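You operate a simulated robot arm through the tools that you are given. There is no shell and no other tool.

The job below is to be done with a simulated robot arm. You get a single attempt, and the scene is never put back.

## Task
Gauge the outlet bore of the pump casing and plug it, then tap the red casing plug flush.
Fine: If the gauge goes in, take the plug with the yellow knob; if it stops, the blue. Put gauge and mallet back.

The check looks at the end state, three seconds after you hand in, the way a careful person would. Anything else that was tipped, shoved, dropped, spilled or broken makes it a failure.

## Robot
A 7-joint arm with a two-finger parallel gripper, fixed in place. Base frame: the origin is at the foot of the arm, x ahead of it, y to its left, z up; the work surface is at about z = 860. Lengths are in mm, angles in degrees, forces in N, time in s.
Its first joint turns from -166.0 to 166.0 degrees. Payload 3.43 kg.
The TCP is the grasp point between the finger pads, 30 mm short of the fingertips. In the tool frame z runs along the fingers and y along their closing line. Largest opening 94 mm; finger width 28, thickness 10; the body of the gripper, 50 by 96 mm, starts 55 mm behind the TCP.
Orientation is that of the tool frame in the base frame, as a unit quaternion [w, x, y, z]. With the fingers straight down and closing along the base's y, the tool's x points along the base's -x, its y along +y and its z along -z.

## Interface
- The arm moves only by the tool move_arm. Its argument "plan" is a list of rows, each an object of numbers (a shift or turn left out is 0, a gripper value left out holds the last): "x", "y", "z": the shift along the base's x, y, z in mm; "wx", "wy", "wz": the turn, a rotation vector about the base's x, y, z in degrees; "claw": the finger opening in mm, from 0 to 94. In form: [{"x": .., "y": .., "z": .., "wx": .., "wy": .., "wz": .., "claw": ..}, ...]. A call has 1 to 20 rows; each row is the pose to reach, as a shift and turn from the pose commanded when the call began. A row lasts 0.2 s, in which the tool goes at most 50 mm and 8.6 degrees; a call with a longer step from one row to the next is refused whole, and so is a gripper value outside its range. Where a pose cannot be reached the arm comes as near as it can. A force on the tool above 40 N (or 10 N above the force at the start of the call, whichever is more), or a blocked arm, ends the call early, and 0.2 s more pass. The fingers move at their own pace (about 45 mm/s each) and stop on an object; they squeeze with about 29 N. The grip force told is the motor's: it shows also when the fingers shut on nothing. Time passes only in rows, and 0.2 s behind the last, so rows that repeat a pose let the fingers close. It gives the time, the measured TCP pose, the force on the tool (base axes), the opening and the grip force at its end, in the units of the frame above (readings bear some noise), with the torque about the TCP (base axes, N m) and any sound that the robot's microphone picked up, and new pictures: "show" is both (left out), scene, wrist or none.
- Cameras (640 x 400 px; columns grow to the right, rows downward): "scene" is fixed at [49.2, -647.8, 1628.8]; the picture's right is [0.43, -0.90, 0.00], its down [-0.60, -0.28, -0.75] and it looks along [0.68, 0.32, -0.66] (base axes); focal length 336 px, centre (320, 200). "wrist" rides on the gripper at [76, 14, -103] in the tool frame; the picture's right is [-0.18, 0.98, 0.00], its down [-0.75, -0.14, -0.64] and it looks along [-0.63, -0.12, 0.77] (tool axes); focal length 243 px, centre (320, 200). There is no depth. A picture from a camera that has moved, and an enlarged one, comes with that camera's place and axes in the base frame and with its lens.
- move_column(by): slides the trunk up (or, below 0, down) by that many mm; the arm rides with it, the base frame stays. It gives what a move gives, with no picture.
- inspect(camera, box): a new picture of the part [left, top, right, bottom] of that camera's present view, enlarged. The clock stands still meanwhile.
- job_done(): hands the job in; it is judged then, once.

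Nothing tells you positions but the pictures and the camera data. Unless the task says otherwise, let go and move clear before handing in.

The tools are called after "Request:" as a command line: name --argument value ..., lists and objects as JSON in quotes. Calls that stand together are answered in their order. move_arm: Moves the arm, as the interface text tells. Its arguments: {"type":"object","properties":{"plan":{"type":"array"},"show":{"type":"string","enum":["both","scene","wrist","none"]}},"required":["plan"]} The other tools are called the same way: move_column (by) slides the trunk up or down; inspect (camera, box) takes an enlarged picture of a part of a camera's view; job_done () hands the job in.

At the start:

```text
time_s: 0.0
position: [470.0, -188.0, 1207.4]
ee_rot: [0.031, 0.004, 0.998, 0.055]
force: [188.3, 71.6, -351.2]
torque: [-8.64, -8.74, -6.45]
finger_gap: 93.7
grip_force: 0.0
trunk travel left (down, up): [-275.0, 215.0]
```

scene: 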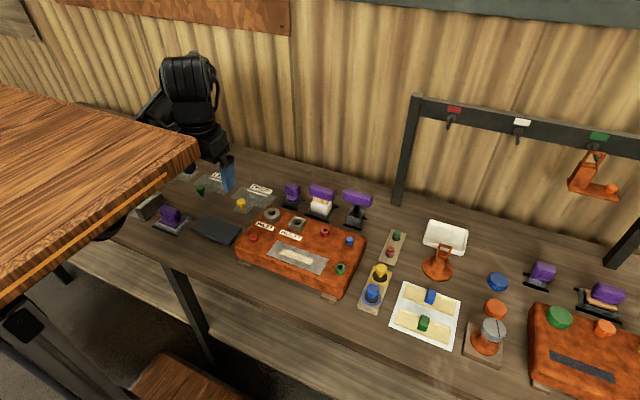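
wrist: 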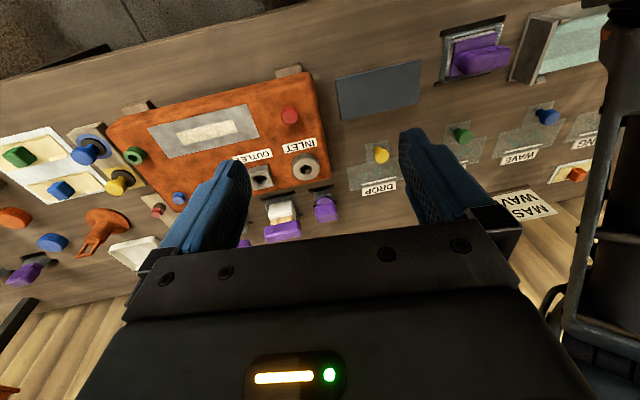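

I see a workbench with a red-brown pump casing (labelled INLET/OUTLET), stands with knobs, a white tray, a mallet and other decoys. I'll enlarge parts of the views before moving anything.

Request:
inspect --camera "scene" --box '[220, 170, 400, 310]'

Request:
inspect --camera "scene" --box '[340, 200, 540, 350]'

Request:
inspect --camera "scene" --box '[100, 130, 290, 260]'

Request:
inspect --camera "scene" --box '[460, 240, 640, 400]'

Request:
inspect --camera "wrist" --box '[100, 60, 340, 260]'

Request:
inspect --camera "scene" --box '[400, 90, 640, 260]'

```text
2.86 times, centred on (310, 240) of scene
camera zoom: at [49.2, -647.8, 1628.8], right [0.43, -0.9, 0.0], down [-0.6, -0.28, -0.75], along [0.68, 0.32, -0.66], focal length 959 px, centre (349, 86)
```

zoom: 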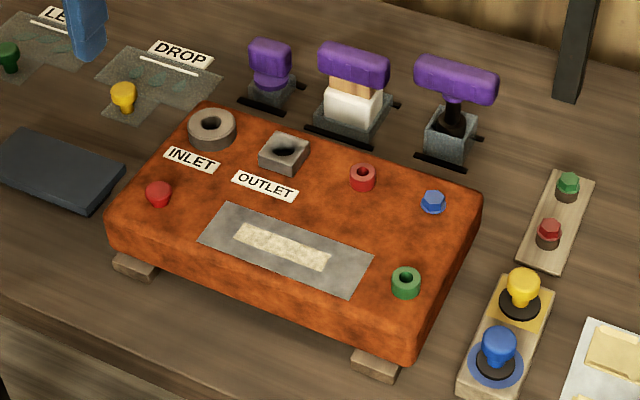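

```text
2.67 times, centred on (440, 275) of scene
camera zoom: at [49.2, -647.8, 1628.8], right [0.43, -0.9, 0.0], down [-0.6, -0.28, -0.75], along [0.68, 0.32, -0.66], focal length 895 px, centre (0, 0)
```

zoom: 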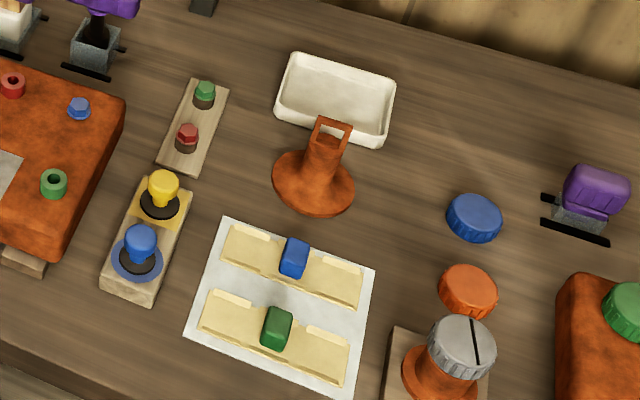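

```text
3.08 times, centred on (195, 195) of scene
camera zoom: at [49.2, -647.8, 1628.8], right [0.43, -0.9, 0.0], down [-0.6, -0.28, -0.75], along [0.68, 0.32, -0.66], focal length 1032 px, centre (705, 215)
```

zoom: 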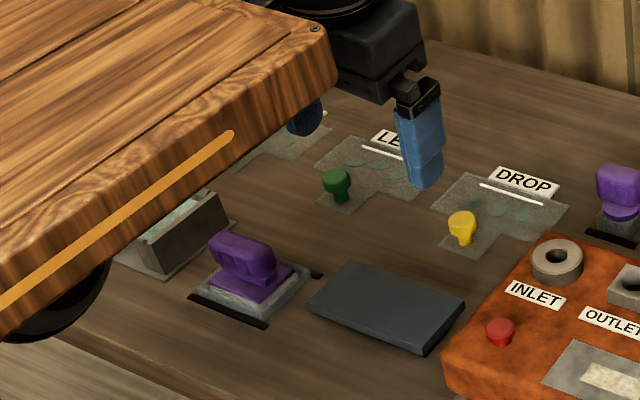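

```text
2.50 times, centred on (550, 320) of scene
camera zoom: at [49.2, -647.8, 1628.8], right [0.43, -0.9, 0.0], down [-0.6, -0.28, -0.75], along [0.68, 0.32, -0.66], focal length 839 px, centre (-255, -100)
```

zoom: 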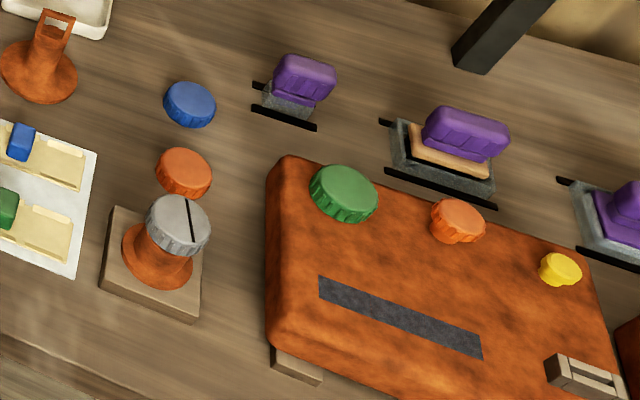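

```text
2.00 times, centred on (220, 160) of wrist
camera zoom: at [387.9, -184.7, 1306.3], right [0.19, 0.97, 0.12], down [0.71, -0.22, 0.67], along [0.68, -0.04, -0.73], focal length 485 px, centre (520, 280)
```

zoom: 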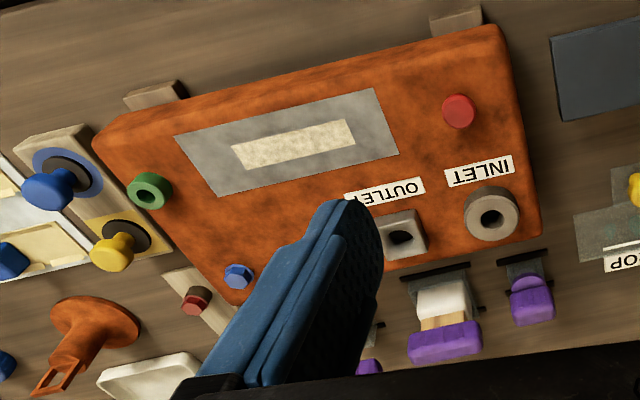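

```text
2.35 times, centred on (520, 175) of scene
camera zoom: at [49.2, -647.8, 1628.8], right [0.43, -0.9, 0.0], down [-0.6, -0.28, -0.75], along [0.68, 0.32, -0.66], focal length 790 px, centre (-151, 259)
```

zoom: 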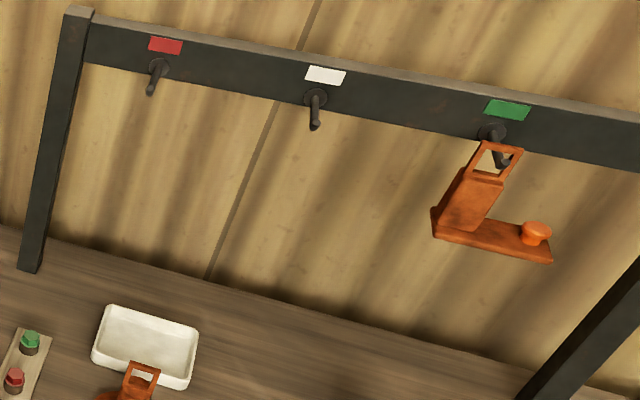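

The scene shows the casing with outlet block in grey, a yellow and a blue plug on a stand, and several purple-handled tools, so the gauge and mallet have to be identified. The starting force reading is odd, so first I'll do a null move to see whether it changes.

Request:
move_arm --plan '[{"z": 0}, {"z": 10}]' --show "none"

Request:
inspect --camera "scene" --box '[270, 170, 390, 245]'

Request:
inspect --camera "scene" --box '[230, 200, 310, 250]'

Request:
inspect --camera "scene" --box '[340, 250, 420, 320]'

```text
time_s: 0.6
position: [474.3, -186.3, 1208.3]
ee_rot: [0.045, 0.004, 0.997, 0.064]
force: [85.5, 4.2, -220.8]
torque: [0.35, -10.55, -0.13]
finger_gap: 94.0
grip_force: 0.1
trunk travel left (down, up): [-275.0, 215.0]
```

```text
5.33 times, centred on (330, 208) of scene
camera zoom: at [49.2, -647.8, 1628.8], right [0.43, -0.9, 0.0], down [-0.6, -0.28, -0.75], along [0.68, 0.32, -0.66], focal length 1789 px, centre (267, 160)
```

zoom: 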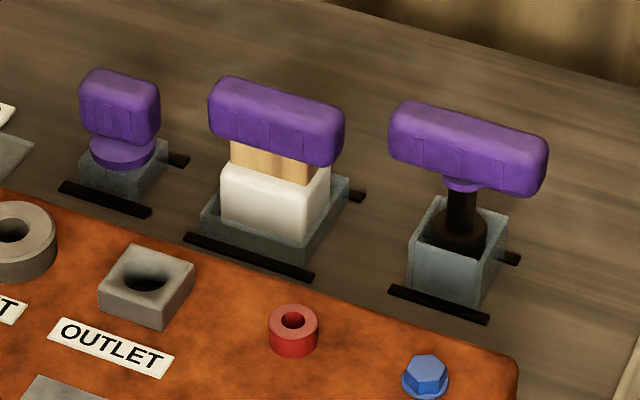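

```text
8.00 times, centred on (270, 225) of scene
camera zoom: at [49.2, -647.8, 1628.8], right [0.43, -0.9, 0.0], down [-0.6, -0.28, -0.75], along [0.68, 0.32, -0.66], focal length 2684 px, centre (720, 0)
```

zoom: 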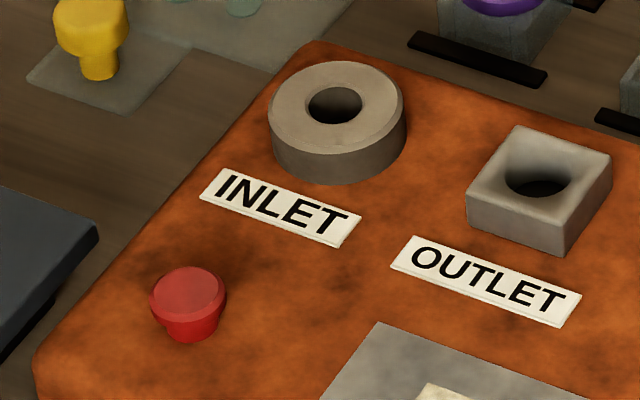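

```text
5.71 times, centred on (380, 285) of scene
camera zoom: at [49.2, -647.8, 1628.8], right [0.43, -0.9, 0.0], down [-0.6, -0.28, -0.75], along [0.68, 0.32, -0.66], focal length 1917 px, centre (-23, -286)
```

zoom: 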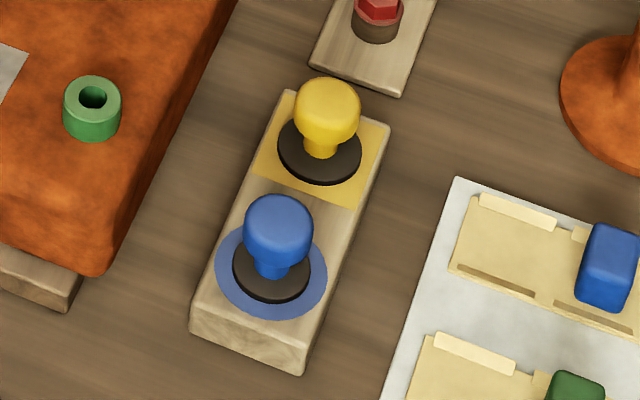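

The wanted tools look like these: red mushroom plug near INLET, square OUTLET block with a round bore, white-headed mallet, and the black-tipped T-handle as gauge. The force is still large though the arm has barely moved, so I'll look at both pictures again after a pause.

Request:
move_arm --plan '[{"z": 0}, {"z": 0}, {"z": 0}]' --show "both"

```text
time_s: 1.4
position: [475.0, -186.7, 1209.4]
ee_rot: [0.046, 0.004, 0.997, 0.065]
force: [111.9, 16.2, -217.1]
torque: [-0.86, -7.13, -1.0]
finger_gap: 94.1
grip_force: 0.1
trunk travel left (down, up): [-275.0, 215.0]
camera wrist: at [389.6, -184.3, 1306.6], right [0.18, 0.97, 0.15], down [0.69, -0.23, 0.68], along [0.7, -0.03, -0.72], focal length 243 px, centre (320, 200)
```

scene: 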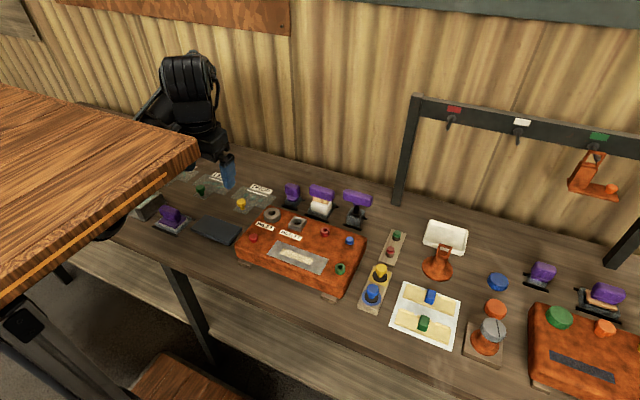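
wrist: 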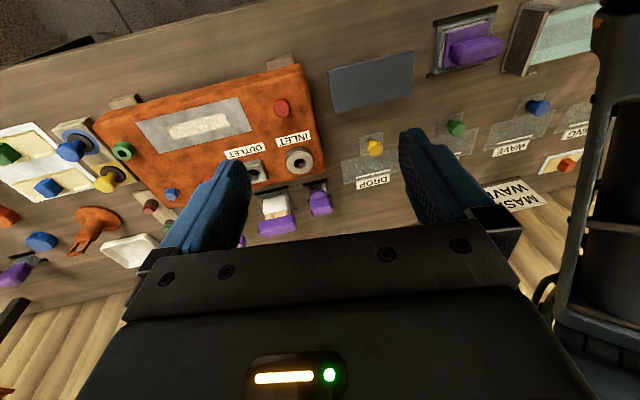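

The wooden board's front corner works out at about x≈415, z≈1300, right behind the gripper, and the force pushes the tool forward and down. I'll ease off along that direction, +x and −z.

Request:
move_arm --plan '[{"x": 10, "z": -15}, {"x": 20, "z": -30}, {"x": 30, "z": -45}, {"x": 40, "z": -60}]' --show "both"

```text
time_s: 2.4
position: [511.3, -187.7, 1157.0]
ee_rot: [0.032, 0.005, 0.998, 0.055]
force: [-0.7, 0.8, 0.4]
torque: [-0.02, -0.01, 0.02]
finger_gap: 94.0
grip_force: 0.0
trunk travel left (down, up): [-275.0, 215.0]
camera wrist: at [427.7, -183.9, 1255.8], right [0.19, 0.97, 0.12], down [0.71, -0.22, 0.67], along [0.68, -0.04, -0.73], focal length 243 px, centre (320, 200)
```

scene: 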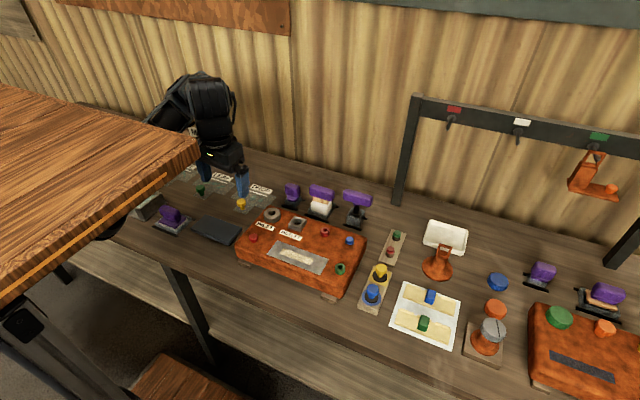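
wrist: 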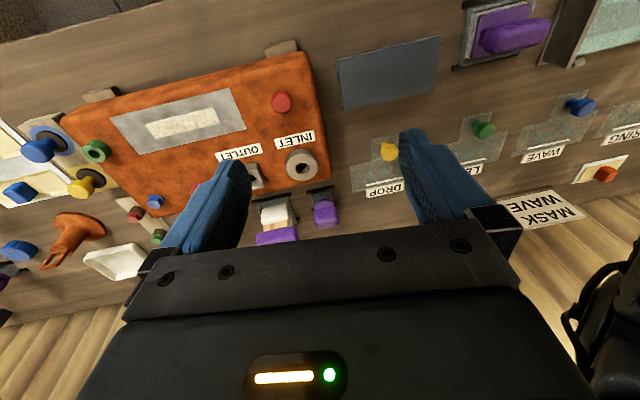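

The contact is released and readings are zero. The three purple-handled tools stand behind the casing at about x≈777, y≈−199/−309/−428. I'll straighten the tool and move over the casing for a closer wrist view.

Request:
move_arm --plan '[{"x": 15, "y": -25, "z": -20, "wx": -1.6, "wy": 0.9, "wz": 0.14}, {"x": 30, "y": -50, "z": -40, "wx": -3.2, "wy": 1.8, "wz": 0.28}, {"x": 45, "y": -80, "z": -55, "wx": -4.8, "wy": 2.7, "wz": 0.42}, {"x": 60, "y": -112, "z": -67, "wx": -6.3, "wy": 3.67, "wz": 0.57}, {"x": 75, "y": -135, "z": -67, "wx": -6.3, "wy": 3.67, "wz": 0.57}]' --show "both"

```text
time_s: 3.6
position: [587.2, -324.4, 1091.0]
ee_rot: [0.0, 0.0, 1.0, 0.0]
force: [-0.1, -0.3, 0.2]
torque: [-0.03, -0.01, -0.01]
finger_gap: 94.0
grip_force: 0.1
trunk travel left (down, up): [-275.0, 215.0]
camera wrist: at [510.0, -308.9, 1194.3], right [0.18, 0.98, 0.0], down [0.75, -0.14, 0.64], along [0.63, -0.12, -0.77], focal length 243 px, centre (320, 200)
```

scene: 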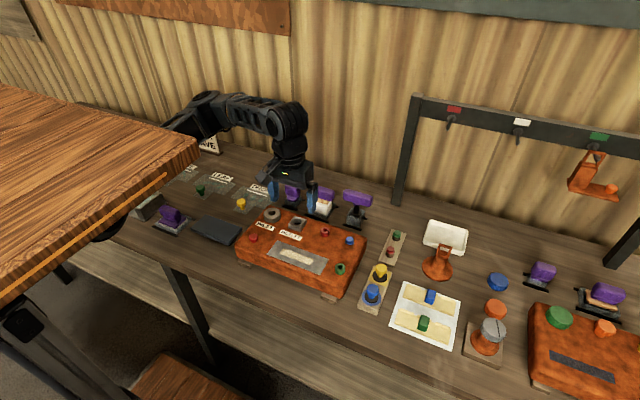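
wrist: 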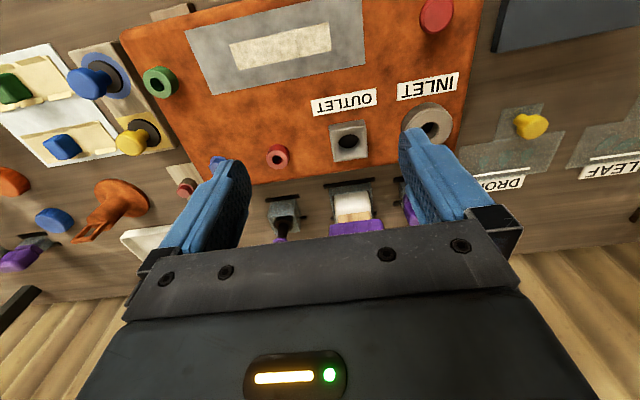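

The arm is now clear over the casing with the tool straight down. I'll enlarge the wrist view to identify the three tools and the outlet.

Request:
inspect --camera "wrist" --box '[240, 80, 420, 240]'

Request:
inspect --camera "scene" --box '[270, 170, 390, 245]'

Request:
inspect --camera "scene" --box '[510, 245, 640, 335]'

```text
2.50 times, centred on (330, 160) of wrist
camera zoom: at [510.0, -308.9, 1194.3], right [0.18, 0.98, 0.0], down [0.75, -0.14, 0.64], along [0.63, -0.12, -0.77], focal length 606 px, centre (295, 300)
```

zoom: 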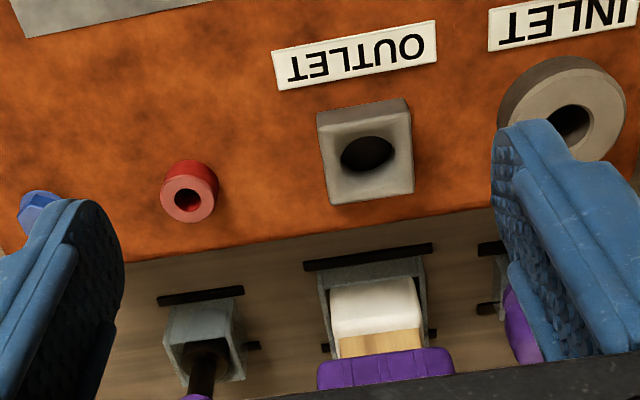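

```text
5.33 times, centred on (330, 208) of scene
camera zoom: at [49.2, -647.8, 1628.8], right [0.43, -0.9, 0.0], down [-0.6, -0.28, -0.75], along [0.68, 0.32, -0.66], focal length 1789 px, centre (267, 160)
```

zoom: 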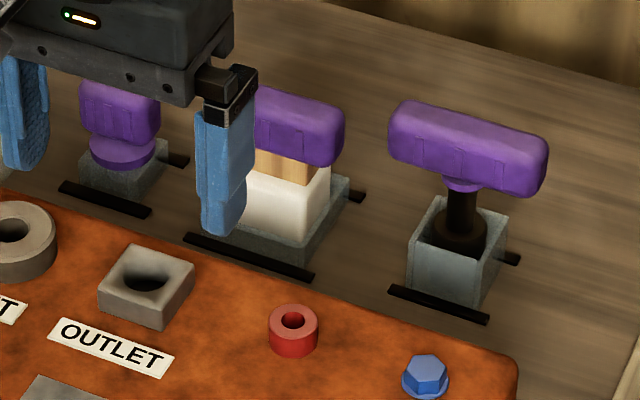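

```text
4.44 times, centred on (575, 290) of scene
camera zoom: at [49.2, -647.8, 1628.8], right [0.43, -0.9, 0.0], down [-0.6, -0.28, -0.75], along [0.68, 0.32, -0.66], focal length 1491 px, centre (-813, -200)
```

zoom: 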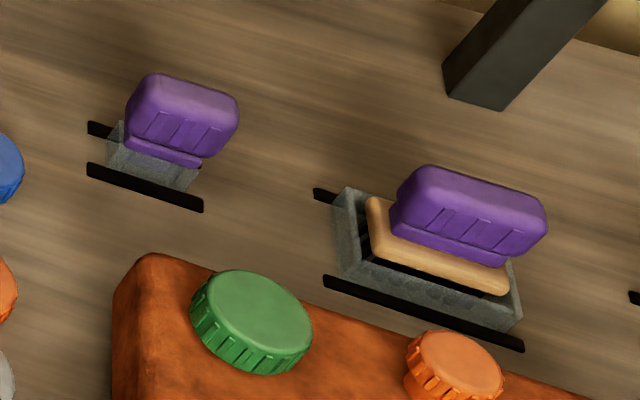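

Tool 2 (white head with a wooden neck) looks like the mallet. Tool 1 (round flange) and tool 3 (black shaft) could each be the gauge or a socket driver, so I'll look down at them from closer.

Request:
move_arm --plan '[{"x": 28, "y": -29}, {"x": 56, "y": -58}, {"x": 84, "y": -87}, {"x": 113, "y": -116, "z": -10}, {"x": 113, "y": -116, "z": -10}]' --show "wrist"

Request:
inspect --camera "wrist" --box '[250, 90, 410, 230]'

```text
time_s: 4.8
position: [697.0, -441.1, 1080.2]
ee_rot: [0.0, 0.0, 1.0, 0.0]
force: [0.2, 0.9, 0.0]
torque: [-0.02, 0.0, 0.01]
finger_gap: 94.1
grip_force: 0.0
trunk travel left (down, up): [-275.0, 215.0]
camera wrist: at [620.6, -426.5, 1183.6], right [0.18, 0.98, 0.0], down [0.75, -0.14, 0.64], along [0.63, -0.12, -0.77], focal length 243 px, centre (320, 200)
```

wrist: 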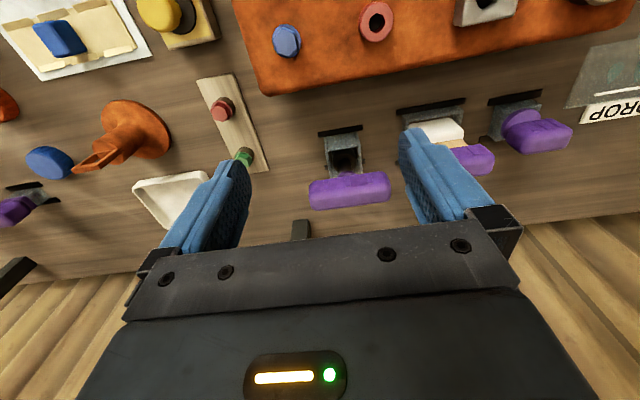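

```text
2.86 times, centred on (330, 160) of wrist
camera zoom: at [620.6, -426.5, 1183.6], right [0.18, 0.98, 0.0], down [0.75, -0.14, 0.64], along [0.63, -0.12, -0.77], focal length 693 px, centre (291, 314)
```

zoom: 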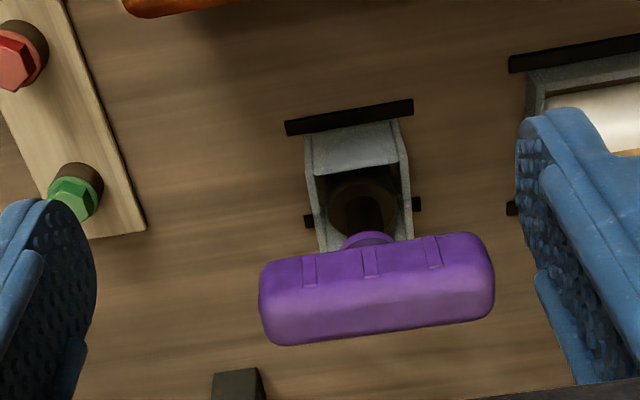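

Tool 3's shaft widens to a dark cylinder at the bottom, which looks like a socket. Next I'll view tool 1 and tool 2 from close by.

Request:
move_arm --plan '[{"y": 45}, {"y": 90}, {"y": 135}, {"y": 180}, {"y": 225, "z": -20}, {"y": 225, "z": -40}, {"y": 225, "z": -40}]' --show "wrist"

Request:
inspect --camera "wrist" --box '[230, 80, 410, 230]'

Request:
inspect --camera "wrist" --box '[130, 60, 290, 200]'

```text
time_s: 6.4
position: [697.7, -215.4, 1039.2]
ee_rot: [-0.001, -0.001, 1.0, 0.0]
force: [-0.9, -0.5, -0.6]
torque: [-0.01, -0.02, 0.01]
finger_gap: 94.1
grip_force: 0.1
trunk travel left (down, up): [-275.0, 215.0]
camera wrist: at [621.4, -200.6, 1143.3], right [0.18, 0.98, 0.0], down [0.75, -0.14, 0.64], along [0.63, -0.12, -0.77], focal length 243 px, centre (320, 200)
```

wrist: 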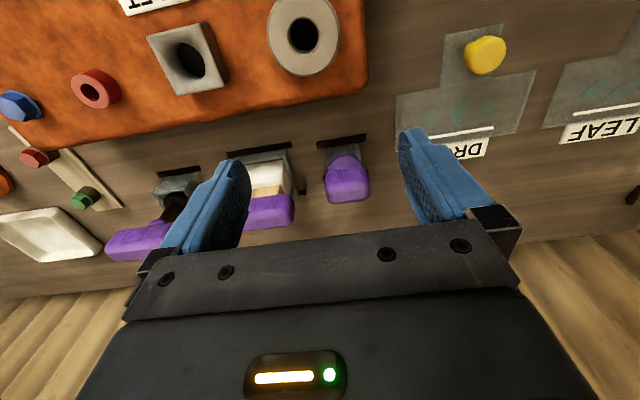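

```text
2.67 times, centred on (320, 155) of wrist
camera zoom: at [621.4, -200.6, 1143.3], right [0.18, 0.98, 0.0], down [0.75, -0.14, 0.64], along [0.63, -0.12, -0.77], focal length 647 px, centre (320, 320)
```

zoom: 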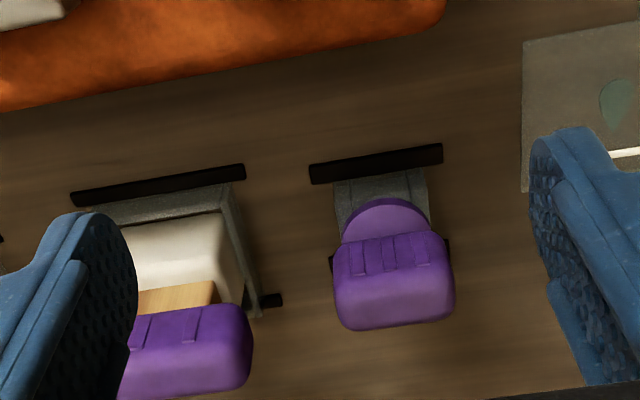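

```text
2.86 times, centred on (210, 130) of wrist
camera zoom: at [621.4, -200.6, 1143.3], right [0.18, 0.98, 0.0], down [0.75, -0.14, 0.64], along [0.63, -0.12, -0.77], focal length 693 px, centre (634, 400)
```

zoom: 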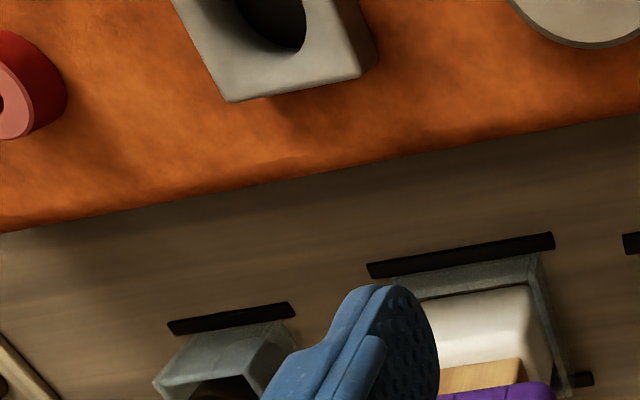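

Tool 1 has a round flange sitting on its holder, so its pin must be hidden inside, and it is the likely gauge. Its handle is centred near (787, −199, 923) and about 48 mm wide along y, so I'll move above it with a 70 mm opening.

Request:
move_arm --plan '[{"x": 30, "y": 5, "claw": 70}, {"x": 60, "y": 11, "claw": 70}, {"x": 89, "y": 16, "z": -20, "claw": 70}, {"x": 89, "y": 16, "z": -44, "claw": 70}, {"x": 89, "y": 16, "z": -44, "claw": 70}]' --show "both"

Request:
inspect --camera "scene" --box '[260, 150, 380, 225]'

Request:
inspect --camera "wrist" --box '[220, 60, 420, 240]'

```text
time_s: 7.6
position: [787.4, -199.6, 995.7]
ee_rot: [0.0, 0.0, 1.0, 0.001]
force: [-0.8, 0.0, 0.1]
torque: [0.01, 0.01, 0.03]
finger_gap: 70.1
grip_force: 0.0
trunk travel left (down, up): [-275.0, 215.0]
camera wrist: at [711.2, -184.9, 1099.2], right [0.18, 0.98, 0.0], down [0.75, -0.14, 0.64], along [0.63, -0.12, -0.77], focal length 243 px, centre (320, 200)
```

scene: 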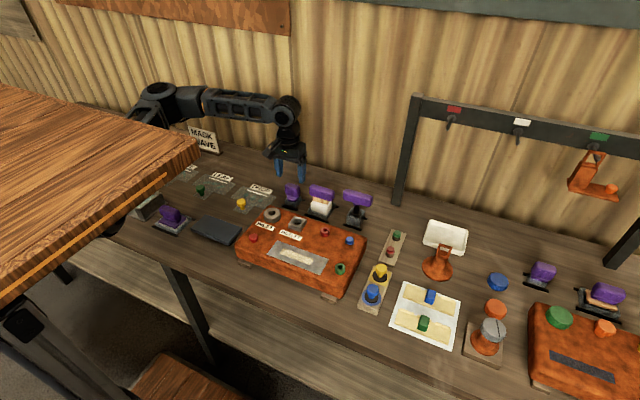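
wrist: 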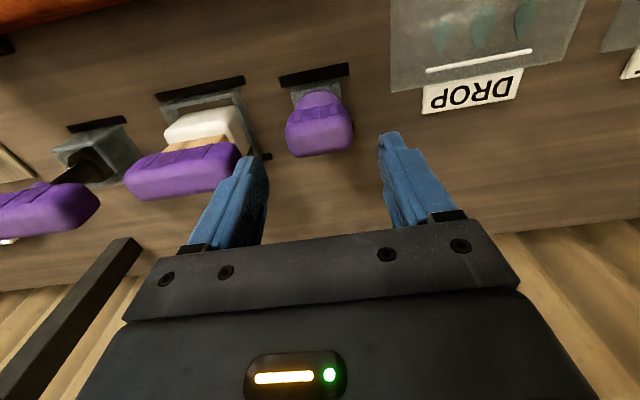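

```text
5.33 times, centred on (320, 188) of scene
camera zoom: at [49.2, -647.8, 1628.8], right [0.43, -0.9, 0.0], down [-0.6, -0.28, -0.75], along [0.68, 0.32, -0.66], focal length 1789 px, centre (320, 267)
```

zoom: 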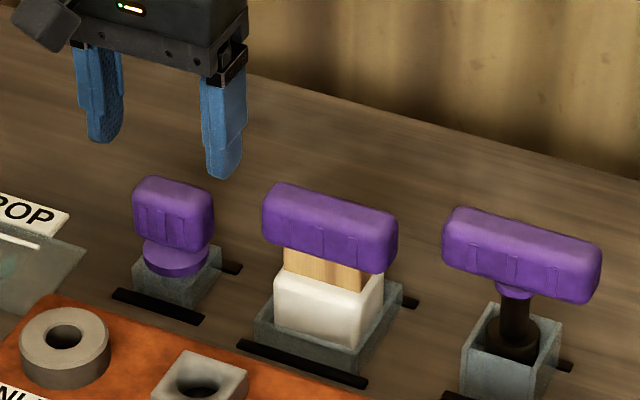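

```text
2.22 times, centred on (320, 150) of wrist
camera zoom: at [711.2, -184.9, 1099.2], right [0.18, 0.98, 0.0], down [0.75, -0.14, 0.64], along [0.63, -0.12, -0.77], focal length 539 px, centre (320, 311)
```

zoom: 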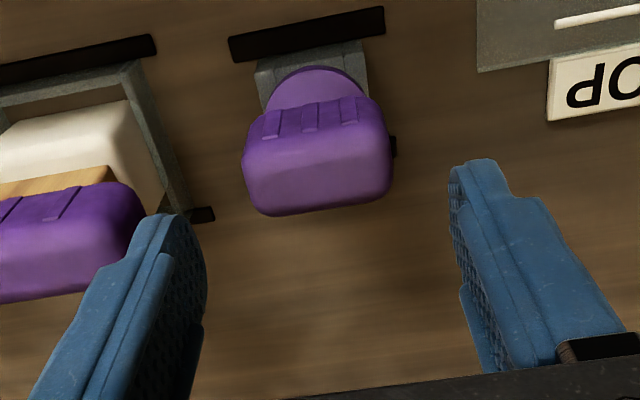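

The open fingers straddle the flanged tool's handle with margin on both sides. I'll descend around it and close.

Request:
move_arm --plan '[{"z": -20}, {"z": -40}, {"z": -55}, {"z": -68}, {"z": -68, "claw": 20}, {"z": -68, "claw": 20}, {"z": -68, "claw": 20}, {"z": -68, "claw": 20}]' --show "both"

Request:
inspect --camera "scene" --box '[260, 150, 380, 225]'

```text
time_s: 9.4
position: [786.8, -200.4, 927.0]
ee_rot: [-0.001, -0.001, 1.0, 0.0]
force: [0.5, -2.4, 1.3]
torque: [-0.02, 0.04, -0.02]
finger_gap: 54.2
grip_force: 28.9
trunk travel left (down, up): [-275.0, 215.0]
camera wrist: at [710.5, -185.1, 1031.7], right [0.18, 0.98, 0.0], down [0.75, -0.14, 0.64], along [0.63, -0.12, -0.77], focal length 243 px, centre (320, 200)
```

scene: 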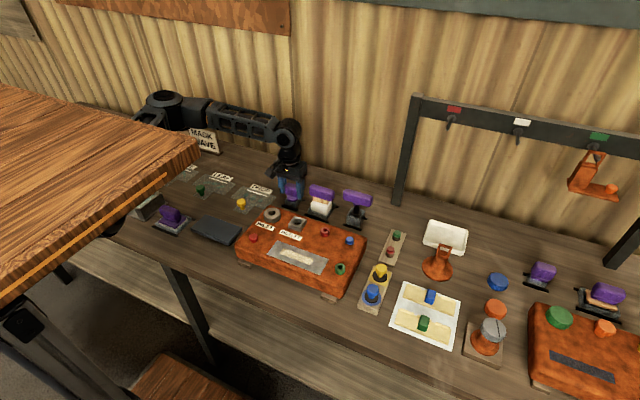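
wrist: 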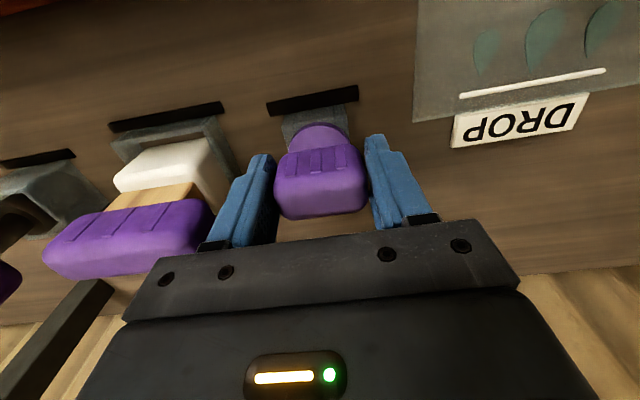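

```text
5.33 times, centred on (320, 188) of scene
camera zoom: at [49.2, -647.8, 1628.8], right [0.43, -0.9, 0.0], down [-0.6, -0.28, -0.75], along [0.68, 0.32, -0.66], focal length 1789 px, centre (320, 267)
```

zoom: 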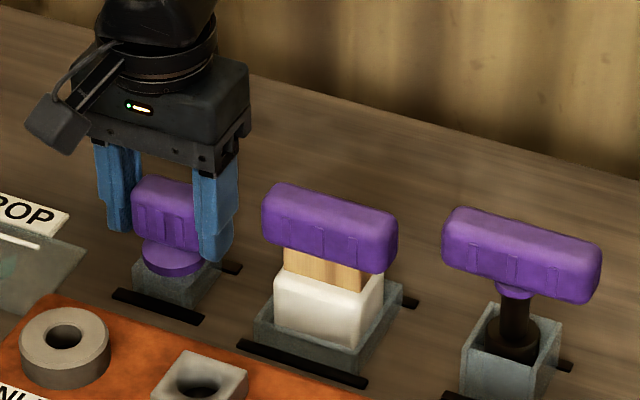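

The handle is gripped at 54 mm; this stow pose is about (786.8, −200.4, 927). I'll lift straight up and see what is underneath.

Request:
move_arm --plan '[{"z": 8}, {"z": 20}, {"z": 40}, {"z": 65}, {"z": 90}, {"z": 120}, {"z": 150}]' --show "both"

Request:
inspect --camera "scene" --box '[240, 110, 360, 225]'

```text
time_s: 11.0
position: [786.7, -198.3, 1078.8]
ee_rot: [0.0, -0.001, 1.0, 0.0]
force: [-0.7, 0.1, -1.4]
torque: [0.0, -0.01, -0.01]
finger_gap: 54.1
grip_force: 28.6
trunk travel left (down, up): [-275.0, 215.0]
camera wrist: at [710.5, -184.3, 1181.7], right [0.18, 0.98, 0.0], down [0.75, -0.14, 0.64], along [0.63, -0.12, -0.77], focal length 243 px, centre (320, 200)
```

scene: 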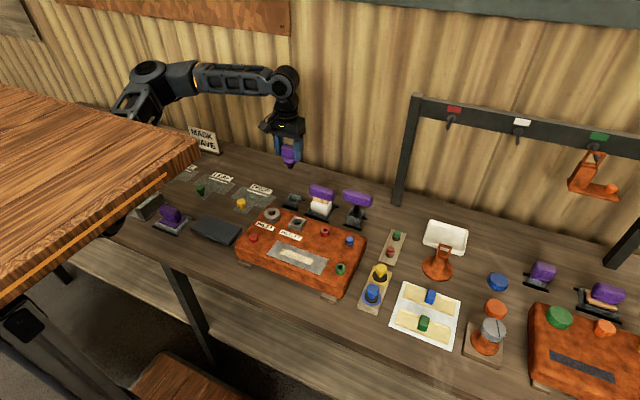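
wrist: 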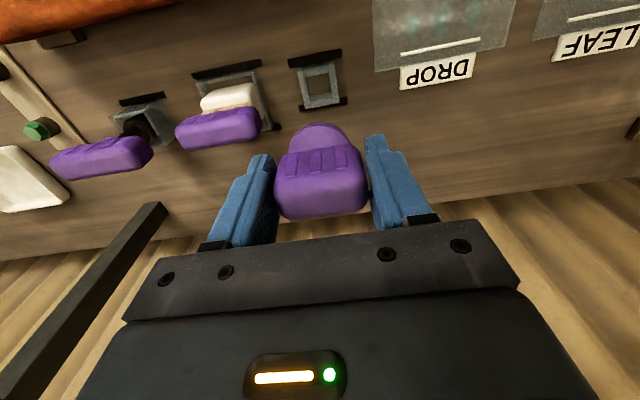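

```text
3.48 times, centred on (300, 168) of scene
camera zoom: at [49.2, -647.8, 1628.8], right [0.43, -0.9, 0.0], down [-0.6, -0.28, -0.75], along [0.68, 0.32, -0.66], focal length 1167 px, centre (390, 313)
```

zoom: 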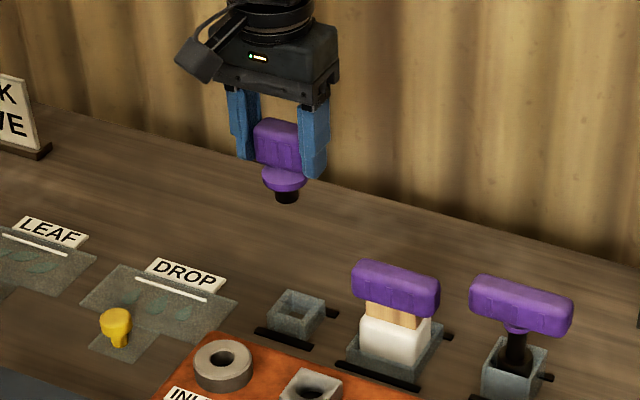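

Under the flange is a short black cylindrical pin, so this is the plug gauge. I'll zoom in to measure it.

Request:
inspect --camera "scene" --box '[270, 140, 310, 172]'

Request:
inspect --camera "scene" --box '[280, 205, 330, 240]'

Request:
inspect --camera "scene" --box '[280, 185, 320, 217]'

```text
12.50 times, centred on (290, 156) of scene
camera zoom: at [49.2, -647.8, 1628.8], right [0.43, -0.9, 0.0], down [-0.6, -0.28, -0.75], along [0.68, 0.32, -0.66], focal length 4194 px, centre (695, 750)
```

zoom: 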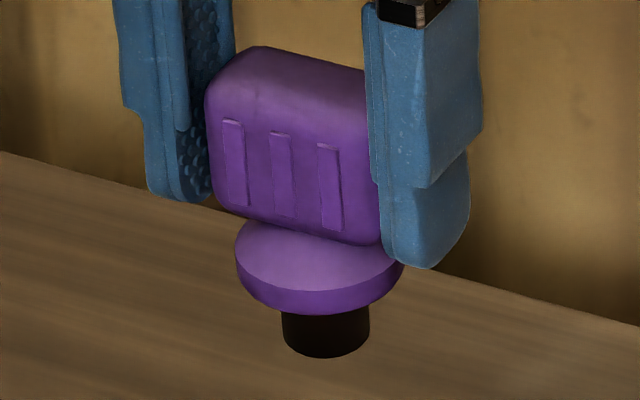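

```text
11.43 times, centred on (305, 222) of scene
camera zoom: at [49.2, -647.8, 1628.8], right [0.43, -0.9, 0.0], down [-0.6, -0.28, -0.75], along [0.68, 0.32, -0.66], focal length 3834 px, centre (491, -57)
```

zoom: 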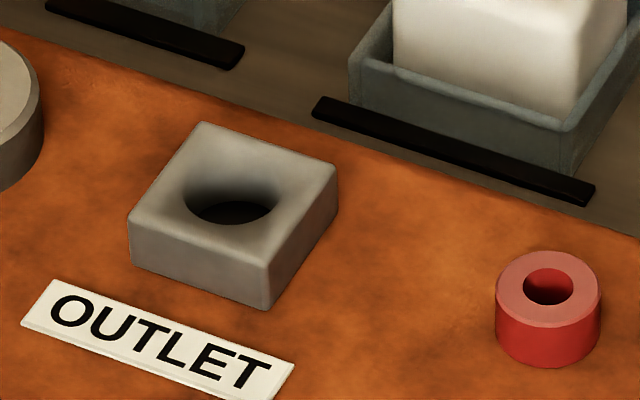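

```text
12.50 times, centred on (300, 201) of scene
camera zoom: at [49.2, -647.8, 1628.8], right [0.43, -0.9, 0.0], down [-0.6, -0.28, -0.75], along [0.68, 0.32, -0.66], focal length 4194 px, centre (570, 188)
```

zoom: 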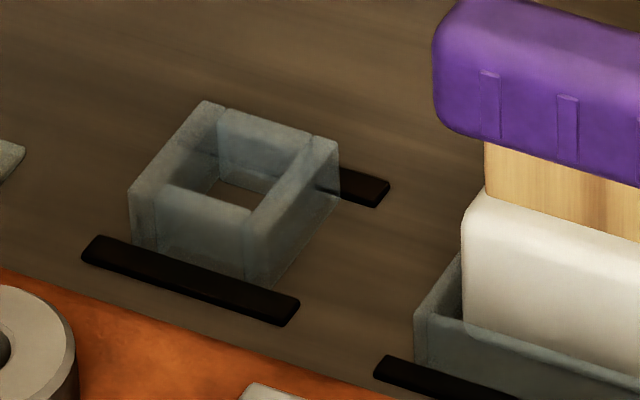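

The gauge pin is about 21.7 mm across and 24 mm long, with its tip roughly 65 mm below the TCP. I'll carry it above the outlet, near (640, −300), and use the wrist camera to locate the bore.

Request:
move_arm --plan '[{"x": -37, "y": -25}, {"x": -74, "y": -51}, {"x": -110, "y": -76}, {"x": -147, "y": -101}, {"x": -147, "y": -101}, {"x": -147, "y": -101}]' --show "wrist"

Request:
inspect --camera "wrist" --box '[260, 60, 400, 148]'

Request:
inspect --camera "scene" --box '[255, 150, 345, 240]'

```text
time_s: 12.4
position: [641.1, -300.7, 1077.0]
ee_rot: [0.0, -0.001, 1.0, 0.001]
force: [-0.2, 0.2, -1.6]
torque: [0.01, 0.01, -0.01]
finger_gap: 53.8
grip_force: 29.0
trunk travel left (down, up): [-275.0, 215.0]
camera wrist: at [564.2, -286.3, 1180.3], right [0.18, 0.98, 0.0], down [0.75, -0.14, 0.64], along [0.63, -0.12, -0.77], focal length 243 px, centre (320, 200)
```

wrist: 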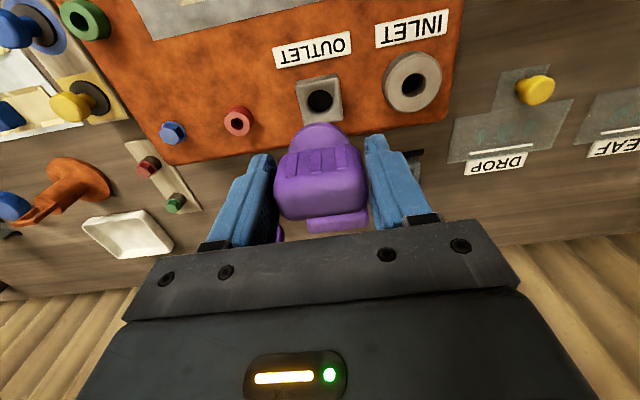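

```text
4.55 times, centred on (330, 104) of wrist
camera zoom: at [564.2, -286.3, 1180.3], right [0.18, 0.98, 0.0], down [0.75, -0.14, 0.64], along [0.63, -0.12, -0.77], focal length 1103 px, centre (274, 636)
```

zoom: 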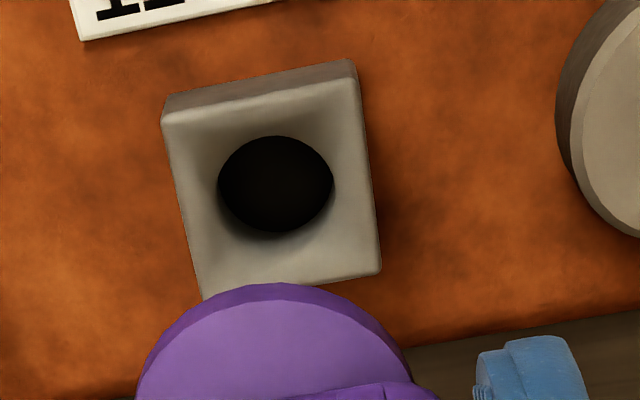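

```text
4.44 times, centred on (300, 195) of scene
camera zoom: at [49.2, -647.8, 1628.8], right [0.43, -0.9, 0.0], down [-0.6, -0.28, -0.75], along [0.68, 0.32, -0.66], focal length 1491 px, centre (409, 222)
```

zoom: 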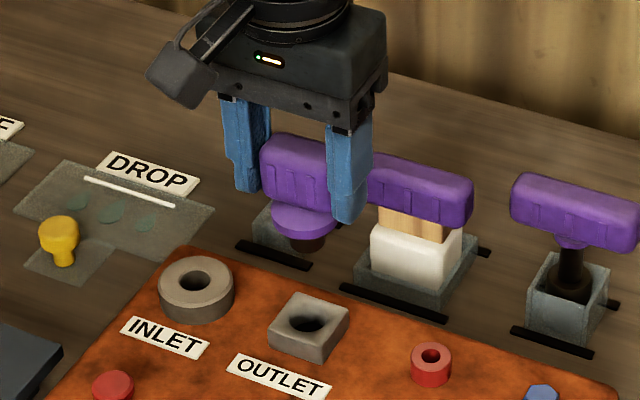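

The gauge hovers almost exactly over the outlet, with the bore at about x 637–641, y −300. I'll take a second view from 50 mm further along x to fix the height and x.

Request:
move_arm --plan '[{"x": 25}, {"x": 50}, {"x": 50}, {"x": 50}]' --show "wrist"

Request:
inspect --camera "wrist" --box '[260, 0, 400, 88]'

```text
time_s: 13.4
position: [690.3, -300.7, 1077.2]
ee_rot: [-0.001, 0.0, 1.0, 0.0]
force: [-0.6, 0.2, -1.7]
torque: [-0.01, -0.02, 0.02]
finger_gap: 54.0
grip_force: 29.2
trunk travel left (down, up): [-275.0, 215.0]
camera wrist: at [614.3, -286.7, 1180.7], right [0.18, 0.98, 0.0], down [0.75, -0.14, 0.64], along [0.63, -0.12, -0.77], focal length 243 px, centre (320, 200)
```

wrist: 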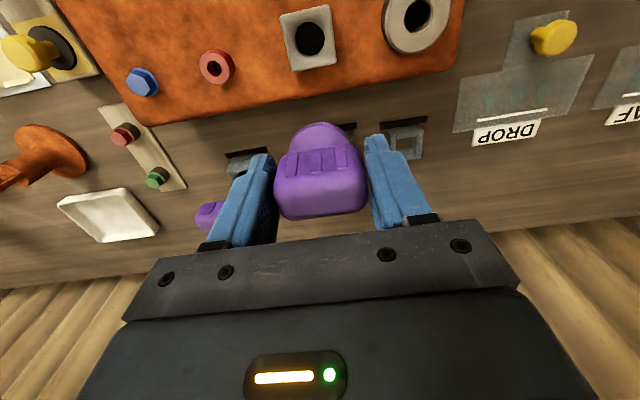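

```text
4.55 times, centred on (330, 44) of wrist
camera zoom: at [614.3, -286.7, 1180.7], right [0.18, 0.98, 0.0], down [0.75, -0.14, 0.64], along [0.63, -0.12, -0.77], focal length 1103 px, centre (274, 909)
```

zoom: 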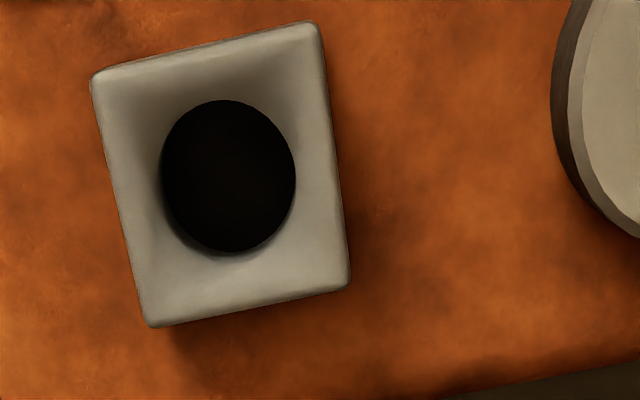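

Two views agree: the bore centre is at (638.2, −299.8) with its lip near z≈945 and about 23.8 mm across. I'll line up over it and lower to just above.

Request:
move_arm --plan '[{"x": -26, "y": 0.5}, {"x": -52, "y": 0.9}, {"x": -52, "y": 0.9, "z": -20}, {"x": -52, "y": 0.9, "z": -40}, {"x": -52, "y": 0.9, "z": -52}, {"x": -52, "y": 0.9, "z": -52}]' --show "both"

Request:
inspect --camera "scene" --box '[270, 180, 330, 240]'

Request:
inspect --camera "wrist" --box '[260, 80, 400, 168]'

```text
time_s: 14.8
position: [639.9, -297.5, 1024.9]
ee_rot: [-0.001, -0.001, 1.0, -0.001]
force: [-0.2, -0.6, -0.8]
torque: [-0.01, 0.0, 0.0]
finger_gap: 53.7
grip_force: 29.5
trunk travel left (down, up): [-275.0, 215.0]
camera wrist: at [563.7, -284.8, 1129.0], right [0.18, 0.98, 0.0], down [0.75, -0.14, 0.64], along [0.63, -0.12, -0.77], focal length 243 px, centre (320, 200)
```

scene: 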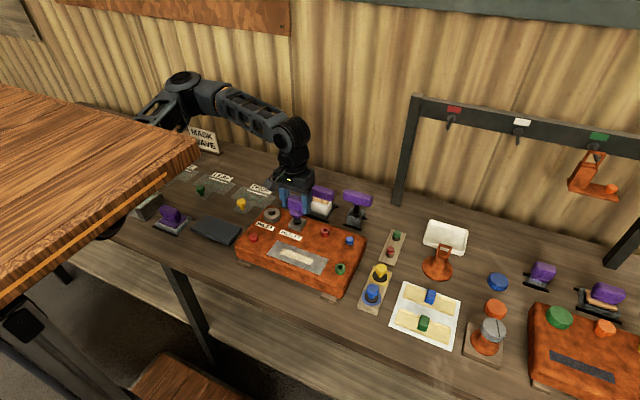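
wrist: 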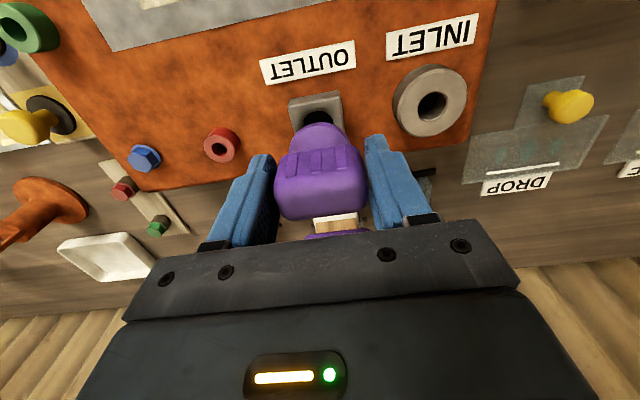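

```text
6.67 times, centred on (300, 210) of scene
camera zoom: at [49.2, -647.8, 1628.8], right [0.43, -0.9, 0.0], down [-0.6, -0.28, -0.75], along [0.68, 0.32, -0.66], focal length 2237 px, centre (453, 133)
```

zoom: 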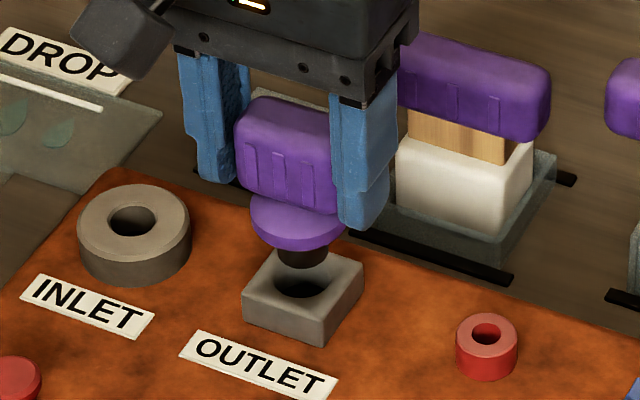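

```text
4.55 times, centred on (330, 124) of wrist
camera zoom: at [563.7, -284.8, 1129.0], right [0.18, 0.98, 0.0], down [0.75, -0.14, 0.64], along [0.63, -0.12, -0.77], focal length 1103 px, centre (274, 546)
```

zoom: 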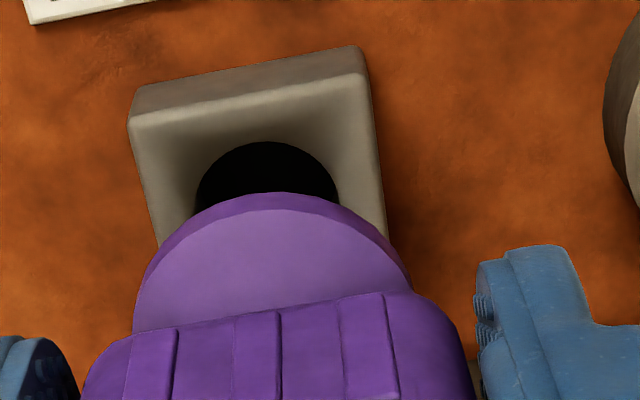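

The pin sits just above the funnel and the bore is about 1 mm toward −y of the pin. I'll correct that and lower slowly in 3 mm steps.

Request:
move_arm --plan '[{"y": -1}, {"y": -1, "z": -3}, {"y": -1, "z": -6}, {"y": -1, "z": -9}, {"y": -1, "z": -12}, {"y": -1, "z": -15}, {"y": -1, "z": -18}, {"y": -1, "z": -21}, {"y": -1, "z": -24}, {"y": -1, "z": -27}, {"y": -1, "z": -30}, {"y": -1, "z": -33}]' --show "both"

Request:
inspect --camera "scene" --box '[270, 180, 330, 240]'

Request:
inspect --camera "wrist" --box '[260, 80, 400, 168]'

```text
time_s: 16.4
position: [638.1, -301.0, 1014.1]
ee_rot: [0.001, -0.001, 1.0, -0.003]
force: [-5.7, 7.2, 22.0]
torque: [0.52, 0.1, 0.1]
finger_gap: 54.2
grip_force: 29.1
trunk travel left (down, up): [-275.0, 215.0]
stopped in row 7: the force on the tool passed its limit at 43 N (the readings are from after the stop); the commanded pose is now the measured one
camera wrist: at [561.3, -285.8, 1116.3], right [0.18, 0.98, 0.0], down [0.75, -0.14, 0.65], along [0.63, -0.12, -0.76], focal length 243 px, centre (320, 200)
```

scene: 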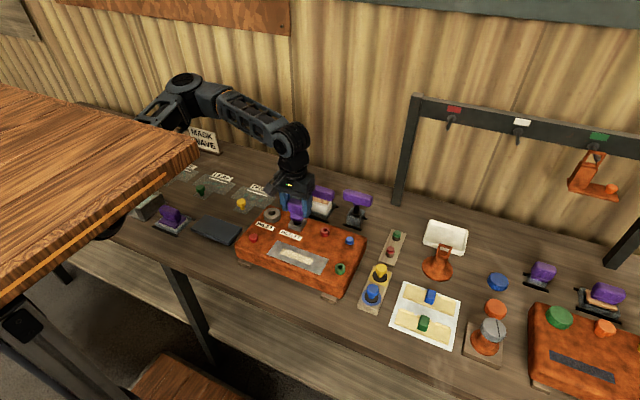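
wrist: 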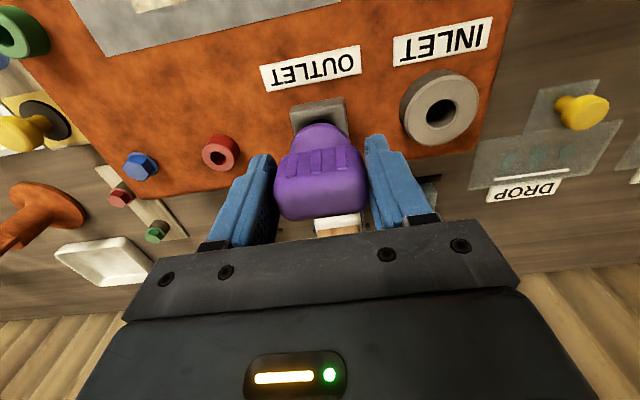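

```text
6.67 times, centred on (300, 210) of scene
camera zoom: at [49.2, -647.8, 1628.8], right [0.43, -0.9, 0.0], down [-0.6, -0.28, -0.75], along [0.68, 0.32, -0.66], focal length 2237 px, centre (453, 133)
```

zoom: 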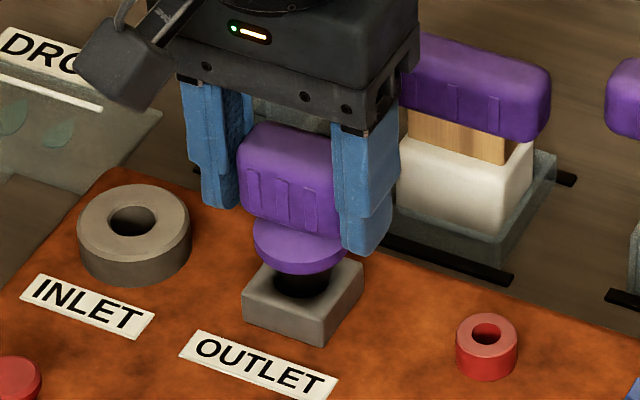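

```text
4.55 times, centred on (330, 124) of wrist
camera zoom: at [561.3, -285.8, 1116.3], right [0.18, 0.98, 0.0], down [0.75, -0.14, 0.65], along [0.63, -0.12, -0.76], focal length 1103 px, centre (274, 546)
```

zoom: 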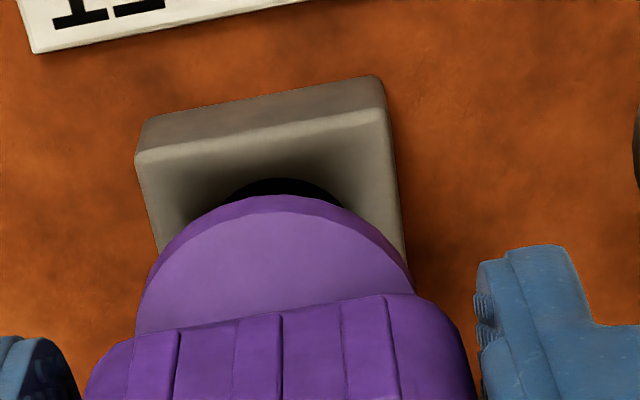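

It stopped at TCP z≈1014 with a sideways force of −x, +y, so the pin is riding the funnel wall slightly off centre. I'll lift a little, shift about 1.5 mm +y and 1 mm −x, and try again.

Request:
move_arm --plan '[{"z": 5}, {"z": 6, "y": 1.7, "x": -1}, {"z": 6, "y": 1.7, "x": -1}]' --show "wrist"

Request:
inspect --camera "wrist" --box '[260, 80, 400, 168]'

```text
time_s: 17.2
position: [638.1, -299.2, 1017.2]
ee_rot: [0.001, -0.001, 1.0, -0.002]
force: [-0.4, 0.1, -1.8]
torque: [0.01, 0.03, 0.03]
finger_gap: 53.8
grip_force: 29.1
trunk travel left (down, up): [-275.0, 215.0]
camera wrist: at [561.1, -285.2, 1120.4], right [0.18, 0.98, 0.0], down [0.75, -0.14, 0.64], along [0.63, -0.12, -0.76], focal length 243 px, centre (320, 200)
```

wrist: 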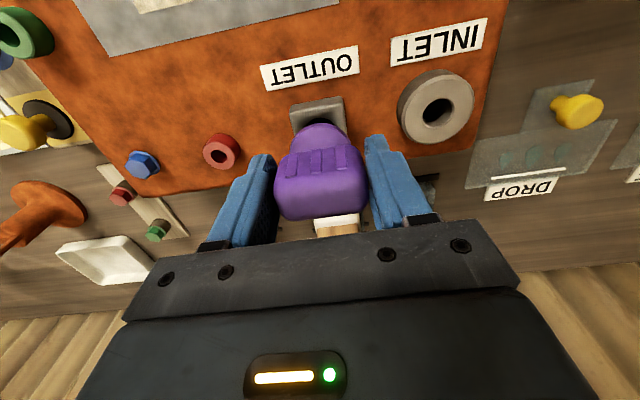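

```text
4.55 times, centred on (330, 124) of wrist
camera zoom: at [561.1, -285.2, 1120.4], right [0.18, 0.98, 0.0], down [0.75, -0.14, 0.64], along [0.63, -0.12, -0.76], focal length 1103 px, centre (274, 546)
```

zoom: 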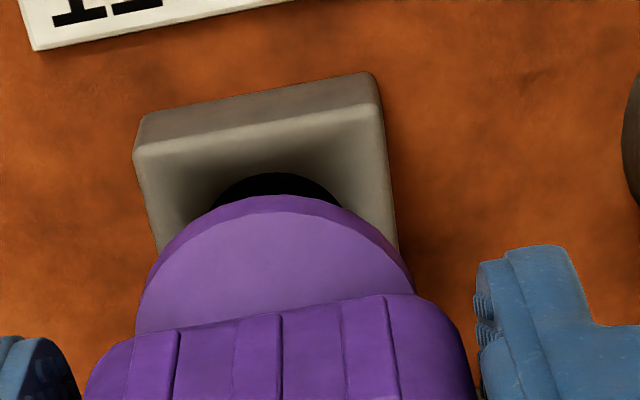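

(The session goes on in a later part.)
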